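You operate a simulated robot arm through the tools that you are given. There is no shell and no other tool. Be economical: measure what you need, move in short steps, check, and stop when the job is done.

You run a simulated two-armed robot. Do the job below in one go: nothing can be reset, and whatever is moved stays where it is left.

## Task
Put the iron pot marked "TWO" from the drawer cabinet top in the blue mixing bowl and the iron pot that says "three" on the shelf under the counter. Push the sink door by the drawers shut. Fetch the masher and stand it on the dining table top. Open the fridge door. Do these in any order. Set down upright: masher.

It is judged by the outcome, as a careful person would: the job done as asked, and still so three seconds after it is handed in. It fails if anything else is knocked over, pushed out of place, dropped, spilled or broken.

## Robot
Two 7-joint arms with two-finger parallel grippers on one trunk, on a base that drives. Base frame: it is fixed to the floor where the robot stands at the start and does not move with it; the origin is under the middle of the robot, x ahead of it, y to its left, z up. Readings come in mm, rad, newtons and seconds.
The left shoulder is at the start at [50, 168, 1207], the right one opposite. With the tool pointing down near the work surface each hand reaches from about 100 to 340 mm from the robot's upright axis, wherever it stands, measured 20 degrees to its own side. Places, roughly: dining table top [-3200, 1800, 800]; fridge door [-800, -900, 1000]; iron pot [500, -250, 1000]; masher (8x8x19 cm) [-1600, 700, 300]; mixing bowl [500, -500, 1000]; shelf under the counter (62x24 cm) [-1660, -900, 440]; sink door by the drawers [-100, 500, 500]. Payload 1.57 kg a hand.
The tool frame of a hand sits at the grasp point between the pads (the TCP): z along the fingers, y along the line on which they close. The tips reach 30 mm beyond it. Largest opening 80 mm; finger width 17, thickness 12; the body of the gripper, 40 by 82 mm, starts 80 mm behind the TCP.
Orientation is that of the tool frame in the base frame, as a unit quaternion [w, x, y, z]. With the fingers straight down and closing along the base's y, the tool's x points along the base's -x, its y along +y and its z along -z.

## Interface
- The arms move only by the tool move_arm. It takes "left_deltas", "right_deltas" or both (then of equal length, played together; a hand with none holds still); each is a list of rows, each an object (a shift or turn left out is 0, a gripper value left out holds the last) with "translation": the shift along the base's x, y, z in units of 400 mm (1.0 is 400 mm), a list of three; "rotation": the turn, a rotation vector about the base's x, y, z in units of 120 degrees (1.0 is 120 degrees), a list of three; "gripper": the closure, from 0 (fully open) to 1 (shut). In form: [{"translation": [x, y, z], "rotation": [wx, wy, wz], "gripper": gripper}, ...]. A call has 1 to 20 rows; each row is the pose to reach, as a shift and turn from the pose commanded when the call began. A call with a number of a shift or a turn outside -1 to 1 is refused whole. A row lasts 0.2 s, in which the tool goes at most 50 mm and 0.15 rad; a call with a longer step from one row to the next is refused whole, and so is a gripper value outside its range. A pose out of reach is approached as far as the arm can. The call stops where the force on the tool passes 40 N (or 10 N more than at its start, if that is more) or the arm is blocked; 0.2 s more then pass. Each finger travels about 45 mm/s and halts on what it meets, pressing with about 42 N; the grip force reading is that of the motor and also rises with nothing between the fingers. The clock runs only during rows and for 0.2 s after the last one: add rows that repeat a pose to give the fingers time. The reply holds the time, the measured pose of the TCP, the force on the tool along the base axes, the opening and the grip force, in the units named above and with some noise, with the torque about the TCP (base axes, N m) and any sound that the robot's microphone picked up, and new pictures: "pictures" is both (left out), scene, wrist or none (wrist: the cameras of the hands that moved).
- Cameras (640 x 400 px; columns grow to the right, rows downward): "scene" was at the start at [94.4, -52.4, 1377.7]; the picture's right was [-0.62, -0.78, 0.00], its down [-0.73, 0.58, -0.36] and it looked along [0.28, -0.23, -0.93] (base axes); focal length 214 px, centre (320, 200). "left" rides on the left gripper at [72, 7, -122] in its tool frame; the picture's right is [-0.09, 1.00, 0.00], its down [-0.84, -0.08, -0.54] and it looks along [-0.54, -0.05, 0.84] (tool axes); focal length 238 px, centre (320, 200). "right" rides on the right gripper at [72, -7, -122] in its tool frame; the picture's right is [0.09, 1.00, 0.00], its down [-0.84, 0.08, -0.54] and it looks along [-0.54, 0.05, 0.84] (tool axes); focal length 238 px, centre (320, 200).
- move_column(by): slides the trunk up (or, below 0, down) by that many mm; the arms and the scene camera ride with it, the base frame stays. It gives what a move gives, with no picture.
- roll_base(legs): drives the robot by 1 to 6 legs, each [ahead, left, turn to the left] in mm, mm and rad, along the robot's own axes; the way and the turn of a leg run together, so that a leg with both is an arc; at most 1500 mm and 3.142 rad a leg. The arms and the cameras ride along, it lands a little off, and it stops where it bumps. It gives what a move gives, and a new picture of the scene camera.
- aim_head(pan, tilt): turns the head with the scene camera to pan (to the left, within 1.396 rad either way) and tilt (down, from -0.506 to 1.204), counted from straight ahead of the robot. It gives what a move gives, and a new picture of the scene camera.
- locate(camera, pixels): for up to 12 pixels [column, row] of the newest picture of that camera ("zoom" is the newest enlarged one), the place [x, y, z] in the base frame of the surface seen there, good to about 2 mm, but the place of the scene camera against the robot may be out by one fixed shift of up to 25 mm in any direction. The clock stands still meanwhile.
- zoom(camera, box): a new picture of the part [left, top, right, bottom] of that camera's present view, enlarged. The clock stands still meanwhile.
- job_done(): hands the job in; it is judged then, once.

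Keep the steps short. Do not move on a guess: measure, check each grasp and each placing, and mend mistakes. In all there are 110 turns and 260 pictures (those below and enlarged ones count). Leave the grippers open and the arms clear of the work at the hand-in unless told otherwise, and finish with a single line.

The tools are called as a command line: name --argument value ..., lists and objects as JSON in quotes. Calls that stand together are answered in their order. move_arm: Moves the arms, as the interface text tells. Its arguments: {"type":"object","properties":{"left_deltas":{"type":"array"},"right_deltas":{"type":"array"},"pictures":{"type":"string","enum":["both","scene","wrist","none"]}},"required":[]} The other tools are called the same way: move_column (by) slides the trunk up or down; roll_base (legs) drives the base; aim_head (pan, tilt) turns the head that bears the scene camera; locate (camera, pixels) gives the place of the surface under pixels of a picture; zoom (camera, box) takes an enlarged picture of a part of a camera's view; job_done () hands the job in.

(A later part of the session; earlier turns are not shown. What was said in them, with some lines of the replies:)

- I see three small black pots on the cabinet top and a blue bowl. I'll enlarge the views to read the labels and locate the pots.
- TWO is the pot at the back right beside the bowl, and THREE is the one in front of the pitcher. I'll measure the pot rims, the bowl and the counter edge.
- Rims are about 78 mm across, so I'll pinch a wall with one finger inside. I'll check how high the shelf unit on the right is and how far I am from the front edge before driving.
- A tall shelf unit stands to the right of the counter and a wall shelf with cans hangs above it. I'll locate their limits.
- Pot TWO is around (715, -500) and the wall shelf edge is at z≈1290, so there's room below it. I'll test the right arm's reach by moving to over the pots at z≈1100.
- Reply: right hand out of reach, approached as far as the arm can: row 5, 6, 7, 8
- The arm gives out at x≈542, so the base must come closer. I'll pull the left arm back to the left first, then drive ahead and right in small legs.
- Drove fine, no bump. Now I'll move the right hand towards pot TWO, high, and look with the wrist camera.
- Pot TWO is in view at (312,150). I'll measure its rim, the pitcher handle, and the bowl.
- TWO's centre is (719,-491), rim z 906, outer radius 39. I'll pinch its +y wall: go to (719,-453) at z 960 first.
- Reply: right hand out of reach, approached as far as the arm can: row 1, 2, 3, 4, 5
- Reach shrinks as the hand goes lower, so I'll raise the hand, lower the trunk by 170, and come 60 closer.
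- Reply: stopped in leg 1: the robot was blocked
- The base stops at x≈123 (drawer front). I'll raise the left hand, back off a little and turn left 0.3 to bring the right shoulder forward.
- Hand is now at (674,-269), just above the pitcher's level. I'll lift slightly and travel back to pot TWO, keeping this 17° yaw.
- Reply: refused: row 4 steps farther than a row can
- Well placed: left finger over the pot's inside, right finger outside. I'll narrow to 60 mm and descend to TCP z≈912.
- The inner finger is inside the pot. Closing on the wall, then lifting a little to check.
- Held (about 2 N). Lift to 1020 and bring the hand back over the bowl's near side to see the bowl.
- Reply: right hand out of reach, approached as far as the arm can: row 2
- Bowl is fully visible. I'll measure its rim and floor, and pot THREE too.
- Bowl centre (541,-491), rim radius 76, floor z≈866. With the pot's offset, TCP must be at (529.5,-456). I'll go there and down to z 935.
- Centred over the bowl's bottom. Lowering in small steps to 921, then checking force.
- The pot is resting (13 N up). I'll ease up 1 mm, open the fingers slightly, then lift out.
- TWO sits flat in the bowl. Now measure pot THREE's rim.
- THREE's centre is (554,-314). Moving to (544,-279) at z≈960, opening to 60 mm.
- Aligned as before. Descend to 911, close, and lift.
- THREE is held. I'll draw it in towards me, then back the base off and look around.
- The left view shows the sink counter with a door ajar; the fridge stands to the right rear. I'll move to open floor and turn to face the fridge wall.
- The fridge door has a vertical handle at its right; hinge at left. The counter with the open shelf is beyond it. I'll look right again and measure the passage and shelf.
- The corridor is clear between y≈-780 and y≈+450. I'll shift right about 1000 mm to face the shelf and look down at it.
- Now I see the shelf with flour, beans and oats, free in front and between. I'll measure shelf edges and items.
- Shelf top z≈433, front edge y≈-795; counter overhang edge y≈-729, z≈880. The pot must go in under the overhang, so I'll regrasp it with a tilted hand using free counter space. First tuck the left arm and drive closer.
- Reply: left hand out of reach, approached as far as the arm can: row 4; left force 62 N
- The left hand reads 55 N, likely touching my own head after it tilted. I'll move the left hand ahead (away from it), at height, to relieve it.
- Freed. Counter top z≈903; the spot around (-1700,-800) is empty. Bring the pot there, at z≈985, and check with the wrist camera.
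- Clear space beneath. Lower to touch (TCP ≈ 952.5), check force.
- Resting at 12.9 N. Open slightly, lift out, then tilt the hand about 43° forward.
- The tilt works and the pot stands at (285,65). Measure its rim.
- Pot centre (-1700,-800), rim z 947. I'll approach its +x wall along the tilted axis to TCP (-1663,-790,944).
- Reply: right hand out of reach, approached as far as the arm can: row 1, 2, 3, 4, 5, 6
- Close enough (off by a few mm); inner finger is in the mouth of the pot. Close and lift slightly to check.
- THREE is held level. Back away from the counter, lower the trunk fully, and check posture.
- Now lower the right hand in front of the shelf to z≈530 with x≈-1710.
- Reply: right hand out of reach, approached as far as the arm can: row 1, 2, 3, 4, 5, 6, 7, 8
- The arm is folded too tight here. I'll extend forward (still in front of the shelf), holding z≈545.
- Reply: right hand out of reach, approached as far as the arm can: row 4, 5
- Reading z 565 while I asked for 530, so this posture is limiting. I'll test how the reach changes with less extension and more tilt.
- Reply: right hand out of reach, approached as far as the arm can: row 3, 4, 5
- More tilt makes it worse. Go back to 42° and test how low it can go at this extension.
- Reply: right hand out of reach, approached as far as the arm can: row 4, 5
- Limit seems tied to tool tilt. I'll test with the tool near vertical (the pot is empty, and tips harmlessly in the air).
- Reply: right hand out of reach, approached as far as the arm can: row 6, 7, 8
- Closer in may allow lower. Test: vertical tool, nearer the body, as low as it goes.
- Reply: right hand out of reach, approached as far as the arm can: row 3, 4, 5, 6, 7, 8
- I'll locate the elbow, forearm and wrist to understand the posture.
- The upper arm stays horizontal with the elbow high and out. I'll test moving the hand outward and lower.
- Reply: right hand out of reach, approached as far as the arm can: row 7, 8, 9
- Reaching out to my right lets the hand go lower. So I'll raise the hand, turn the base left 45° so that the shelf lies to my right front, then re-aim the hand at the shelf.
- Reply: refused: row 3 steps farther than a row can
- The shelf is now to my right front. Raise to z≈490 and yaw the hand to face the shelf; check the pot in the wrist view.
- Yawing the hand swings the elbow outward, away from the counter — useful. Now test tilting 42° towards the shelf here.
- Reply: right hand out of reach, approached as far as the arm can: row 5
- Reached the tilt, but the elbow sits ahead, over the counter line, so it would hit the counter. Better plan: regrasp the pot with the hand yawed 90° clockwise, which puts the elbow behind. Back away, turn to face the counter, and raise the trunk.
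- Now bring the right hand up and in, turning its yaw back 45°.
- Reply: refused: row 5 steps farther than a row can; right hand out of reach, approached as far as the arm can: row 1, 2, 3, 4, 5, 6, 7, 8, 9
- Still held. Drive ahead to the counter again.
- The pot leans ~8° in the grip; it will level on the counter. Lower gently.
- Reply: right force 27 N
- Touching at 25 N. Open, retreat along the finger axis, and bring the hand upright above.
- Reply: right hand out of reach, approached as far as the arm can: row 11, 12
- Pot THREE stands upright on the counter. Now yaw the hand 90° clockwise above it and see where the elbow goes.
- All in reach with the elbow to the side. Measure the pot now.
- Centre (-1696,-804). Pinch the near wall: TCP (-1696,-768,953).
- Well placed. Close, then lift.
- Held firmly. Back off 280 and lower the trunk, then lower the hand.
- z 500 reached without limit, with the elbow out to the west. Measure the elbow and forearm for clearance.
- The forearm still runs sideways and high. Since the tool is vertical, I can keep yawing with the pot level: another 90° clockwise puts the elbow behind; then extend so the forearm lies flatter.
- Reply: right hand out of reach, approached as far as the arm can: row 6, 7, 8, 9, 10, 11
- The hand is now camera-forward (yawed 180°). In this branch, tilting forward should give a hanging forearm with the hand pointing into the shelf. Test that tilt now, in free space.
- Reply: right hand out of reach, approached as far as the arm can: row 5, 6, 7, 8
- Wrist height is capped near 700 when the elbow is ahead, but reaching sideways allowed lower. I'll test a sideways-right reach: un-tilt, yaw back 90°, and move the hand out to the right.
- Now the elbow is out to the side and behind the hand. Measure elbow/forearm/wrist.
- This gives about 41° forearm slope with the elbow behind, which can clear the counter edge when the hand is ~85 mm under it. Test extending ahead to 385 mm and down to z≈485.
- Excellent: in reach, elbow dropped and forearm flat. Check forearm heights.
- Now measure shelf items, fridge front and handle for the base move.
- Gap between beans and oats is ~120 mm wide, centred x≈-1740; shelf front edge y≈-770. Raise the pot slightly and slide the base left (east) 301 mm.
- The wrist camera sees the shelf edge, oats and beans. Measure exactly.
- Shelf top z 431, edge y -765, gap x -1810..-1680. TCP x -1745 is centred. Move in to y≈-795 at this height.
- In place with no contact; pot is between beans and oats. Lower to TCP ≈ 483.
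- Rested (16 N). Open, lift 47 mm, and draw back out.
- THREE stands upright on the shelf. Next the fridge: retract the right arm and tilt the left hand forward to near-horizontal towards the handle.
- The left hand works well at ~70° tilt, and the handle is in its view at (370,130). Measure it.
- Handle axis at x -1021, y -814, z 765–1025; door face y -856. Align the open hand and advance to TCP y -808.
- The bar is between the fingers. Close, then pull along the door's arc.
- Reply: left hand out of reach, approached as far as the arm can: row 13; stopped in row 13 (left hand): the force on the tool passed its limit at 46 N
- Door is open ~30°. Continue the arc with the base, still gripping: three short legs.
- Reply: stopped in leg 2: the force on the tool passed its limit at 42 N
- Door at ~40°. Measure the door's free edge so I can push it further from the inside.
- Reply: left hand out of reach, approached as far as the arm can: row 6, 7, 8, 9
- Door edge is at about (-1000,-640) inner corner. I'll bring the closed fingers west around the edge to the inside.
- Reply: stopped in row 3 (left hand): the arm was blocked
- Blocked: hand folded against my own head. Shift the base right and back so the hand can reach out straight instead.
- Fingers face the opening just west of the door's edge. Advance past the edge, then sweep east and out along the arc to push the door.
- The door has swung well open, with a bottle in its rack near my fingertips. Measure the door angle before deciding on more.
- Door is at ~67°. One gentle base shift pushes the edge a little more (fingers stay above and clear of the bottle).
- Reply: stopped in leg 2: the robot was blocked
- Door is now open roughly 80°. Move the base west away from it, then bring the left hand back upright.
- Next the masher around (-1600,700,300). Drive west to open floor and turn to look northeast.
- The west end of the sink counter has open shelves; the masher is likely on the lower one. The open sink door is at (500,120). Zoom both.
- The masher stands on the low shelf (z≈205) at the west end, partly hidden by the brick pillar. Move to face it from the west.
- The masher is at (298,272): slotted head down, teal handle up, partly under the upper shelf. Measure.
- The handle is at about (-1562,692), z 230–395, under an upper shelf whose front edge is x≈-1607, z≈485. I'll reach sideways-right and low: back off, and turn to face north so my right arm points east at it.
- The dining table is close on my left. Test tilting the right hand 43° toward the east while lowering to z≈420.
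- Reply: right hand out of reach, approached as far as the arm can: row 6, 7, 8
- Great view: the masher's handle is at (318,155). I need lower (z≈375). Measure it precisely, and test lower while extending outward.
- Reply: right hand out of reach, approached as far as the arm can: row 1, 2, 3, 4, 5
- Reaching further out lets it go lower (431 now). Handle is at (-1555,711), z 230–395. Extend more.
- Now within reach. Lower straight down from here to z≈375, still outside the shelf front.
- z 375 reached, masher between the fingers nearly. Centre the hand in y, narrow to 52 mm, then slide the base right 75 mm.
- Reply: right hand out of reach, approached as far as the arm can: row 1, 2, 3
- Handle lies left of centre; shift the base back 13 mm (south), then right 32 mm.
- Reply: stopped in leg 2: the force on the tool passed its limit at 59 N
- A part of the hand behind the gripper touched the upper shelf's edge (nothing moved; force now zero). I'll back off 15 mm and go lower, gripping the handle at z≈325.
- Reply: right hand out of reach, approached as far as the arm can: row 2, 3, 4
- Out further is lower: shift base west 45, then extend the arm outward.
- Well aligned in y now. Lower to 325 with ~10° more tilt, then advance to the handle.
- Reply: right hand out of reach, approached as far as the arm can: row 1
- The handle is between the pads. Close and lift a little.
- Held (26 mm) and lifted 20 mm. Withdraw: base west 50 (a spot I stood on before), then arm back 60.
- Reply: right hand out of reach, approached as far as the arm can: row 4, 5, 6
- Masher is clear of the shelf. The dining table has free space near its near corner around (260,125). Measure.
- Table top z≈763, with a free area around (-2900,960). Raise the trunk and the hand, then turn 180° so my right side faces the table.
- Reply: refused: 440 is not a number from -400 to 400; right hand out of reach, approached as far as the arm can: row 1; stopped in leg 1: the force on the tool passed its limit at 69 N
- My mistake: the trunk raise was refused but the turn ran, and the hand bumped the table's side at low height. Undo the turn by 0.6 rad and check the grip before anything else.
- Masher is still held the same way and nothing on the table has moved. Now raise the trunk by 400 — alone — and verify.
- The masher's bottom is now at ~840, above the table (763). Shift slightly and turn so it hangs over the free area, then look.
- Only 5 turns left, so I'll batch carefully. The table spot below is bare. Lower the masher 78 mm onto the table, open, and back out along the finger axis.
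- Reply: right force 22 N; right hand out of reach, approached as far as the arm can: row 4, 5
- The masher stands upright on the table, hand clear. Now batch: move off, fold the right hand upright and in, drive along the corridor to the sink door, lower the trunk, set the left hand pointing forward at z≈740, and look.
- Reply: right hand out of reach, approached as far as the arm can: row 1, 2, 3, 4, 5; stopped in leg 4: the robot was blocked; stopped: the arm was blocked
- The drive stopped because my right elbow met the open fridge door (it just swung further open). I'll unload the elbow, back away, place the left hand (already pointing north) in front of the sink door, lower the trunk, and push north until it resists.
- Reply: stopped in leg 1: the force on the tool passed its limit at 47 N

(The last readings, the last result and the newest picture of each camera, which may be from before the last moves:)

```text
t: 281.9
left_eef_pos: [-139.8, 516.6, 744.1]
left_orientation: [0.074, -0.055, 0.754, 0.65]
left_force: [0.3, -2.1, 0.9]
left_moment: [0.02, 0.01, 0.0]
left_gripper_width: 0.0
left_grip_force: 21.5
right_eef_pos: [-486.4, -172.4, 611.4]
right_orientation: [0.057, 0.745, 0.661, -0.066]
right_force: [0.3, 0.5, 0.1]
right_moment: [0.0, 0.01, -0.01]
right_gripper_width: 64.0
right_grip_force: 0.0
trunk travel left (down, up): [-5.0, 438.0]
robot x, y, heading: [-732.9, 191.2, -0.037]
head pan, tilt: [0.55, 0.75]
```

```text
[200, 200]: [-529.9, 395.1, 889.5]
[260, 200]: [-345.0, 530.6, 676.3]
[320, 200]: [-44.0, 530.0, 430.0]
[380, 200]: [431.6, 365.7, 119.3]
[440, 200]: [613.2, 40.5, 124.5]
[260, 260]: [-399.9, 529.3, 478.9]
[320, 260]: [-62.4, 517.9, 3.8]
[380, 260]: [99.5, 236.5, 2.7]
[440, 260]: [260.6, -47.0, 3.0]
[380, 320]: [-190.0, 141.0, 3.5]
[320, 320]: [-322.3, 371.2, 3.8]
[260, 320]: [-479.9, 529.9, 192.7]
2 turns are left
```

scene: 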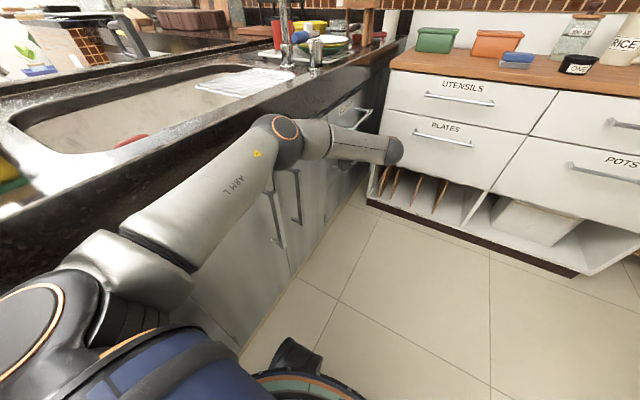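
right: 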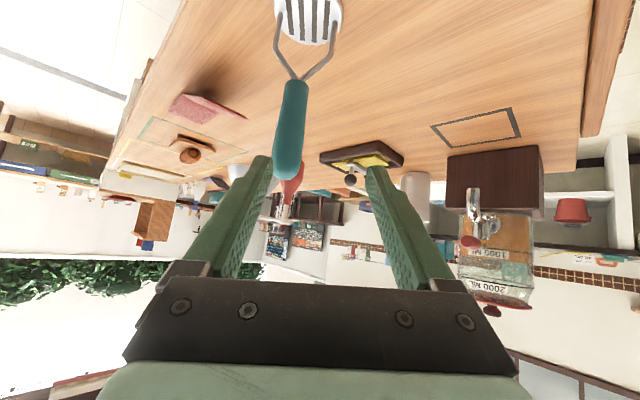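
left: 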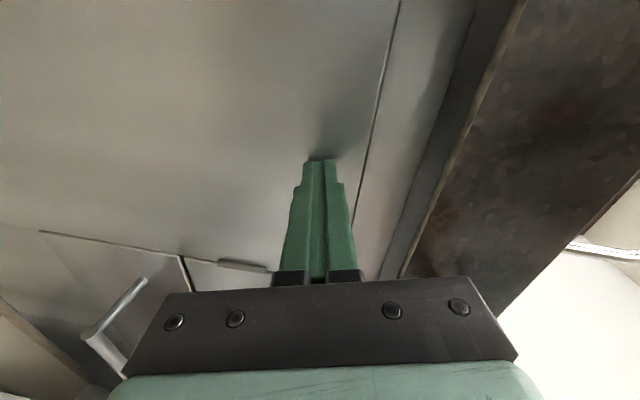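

The sink door is shut flush (face y≈530 on both sides). Back off, open both grippers, and check the view.

roll_base --legs '[[0, -120, 0]]'

move_arm --left_deltas '[{"gripper": 0.5}, {"gripper": 0}, {"gripper": 0}, {"gripper": 0}, {"gripper": 0}]' --right_deltas '[{"gripper": 0}, {"gripper": 0}, {"gripper": 0}, {"gripper": 0}, {"gripper": 0}]' --pictures "scene"

aim_head --pan -1.1 --tilt 0.5

```text
t: 283.6
left_eef_pos: [-145.0, 397.2, 743.2]
left_orientation: [0.074, -0.055, 0.754, 0.65]
left_force: [0.0, -0.2, -0.7]
left_moment: [-0.01, 0.06, 0.01]
left_gripper_width: 0.2
left_grip_force: 21.1
right_eef_pos: [-489.6, -292.8, 612.4]
right_orientation: [0.058, 0.745, 0.661, -0.066]
right_force: [0.0, 0.8, 0.1]
right_moment: [0.03, 0.02, 0.0]
right_gripper_width: 63.9
right_grip_force: 0.2
trunk travel left (down, up): [-5.0, 438.0]
robot x, y, heading: [-733.9, 65.6, -0.031]
head pan, tilt: [0.55, 0.75]
```

scene: 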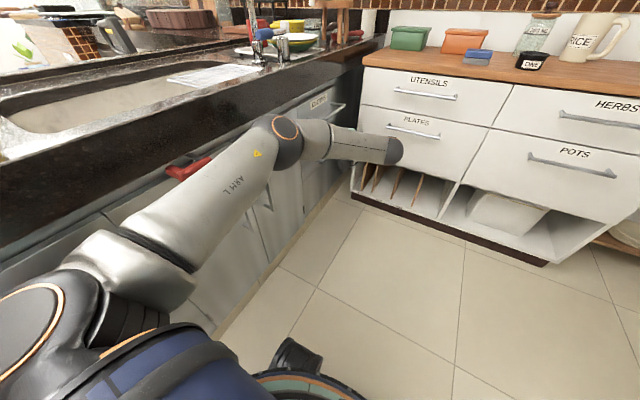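

```text
t: 284.8
left_eef_pos: [-145.2, 397.1, 744.3]
left_orientation: [0.073, -0.055, 0.754, 0.65]
left_force: [-0.9, 0.0, -0.5]
left_moment: [0.0, 0.0, 0.01]
left_gripper_width: 80.0
left_grip_force: 0.0
right_eef_pos: [-489.1, -291.8, 611.1]
right_orientation: [0.057, 0.745, 0.661, -0.066]
right_force: [-0.5, -0.1, -0.7]
right_moment: [0.0, 0.02, -0.01]
right_gripper_width: 79.9
right_grip_force: 0.1
trunk travel left (down, up): [-5.0, 438.0]
robot x, y, heading: [-739.0, 65.0, -0.029]
head pan, tilt: [0.55, 0.75]
```

scene: 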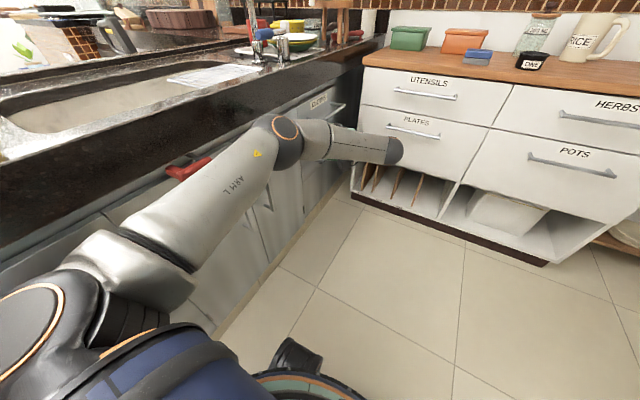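

```text
t: 286.5
left_eef_pos: [-144.2, 396.9, 742.3]
left_orientation: [0.073, -0.055, 0.754, 0.65]
left_force: [0.4, 0.5, 0.2]
left_moment: [0.02, 0.03, -0.02]
left_gripper_width: 80.1
left_grip_force: 0.2
right_eef_pos: [-489.1, -292.0, 611.2]
right_orientation: [0.057, 0.746, 0.661, -0.066]
right_force: [-0.1, -0.3, -0.7]
right_moment: [0.0, 0.0, 0.05]
right_gripper_width: 79.7
right_grip_force: 0.1
trunk travel left (down, up): [-5.0, 438.0]
robot x, y, heading: [-733.7, 67.5, -0.028]
head pan, tilt: [-1.1, 0.499]
1 turns are left
```

scene: 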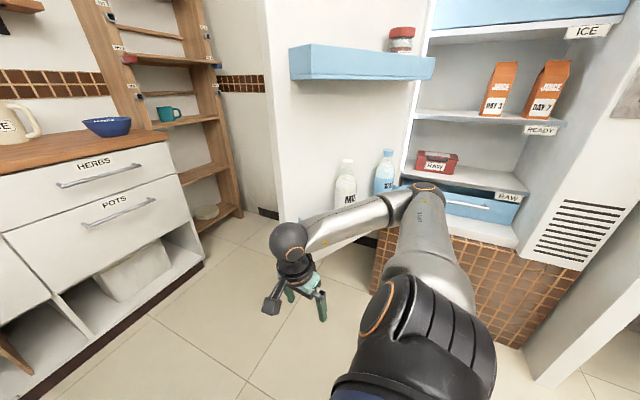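

The fridge door is wide open with its bottles standing. The sink door is shut, the masher and both pots are placed, and both grippers are open and clear. I'm handing in.

job_done

```text
The job is handed in.
```

All five parts are done and handed in: pot TWO is in the blue mixing bowl, pot THREE is on the shelf under the counter, the sink door is shut, the masher is standing on the dining table and the fridge door is open; my right hand bumped the side of the dining table once on the way, and nothing on it appeared to move.
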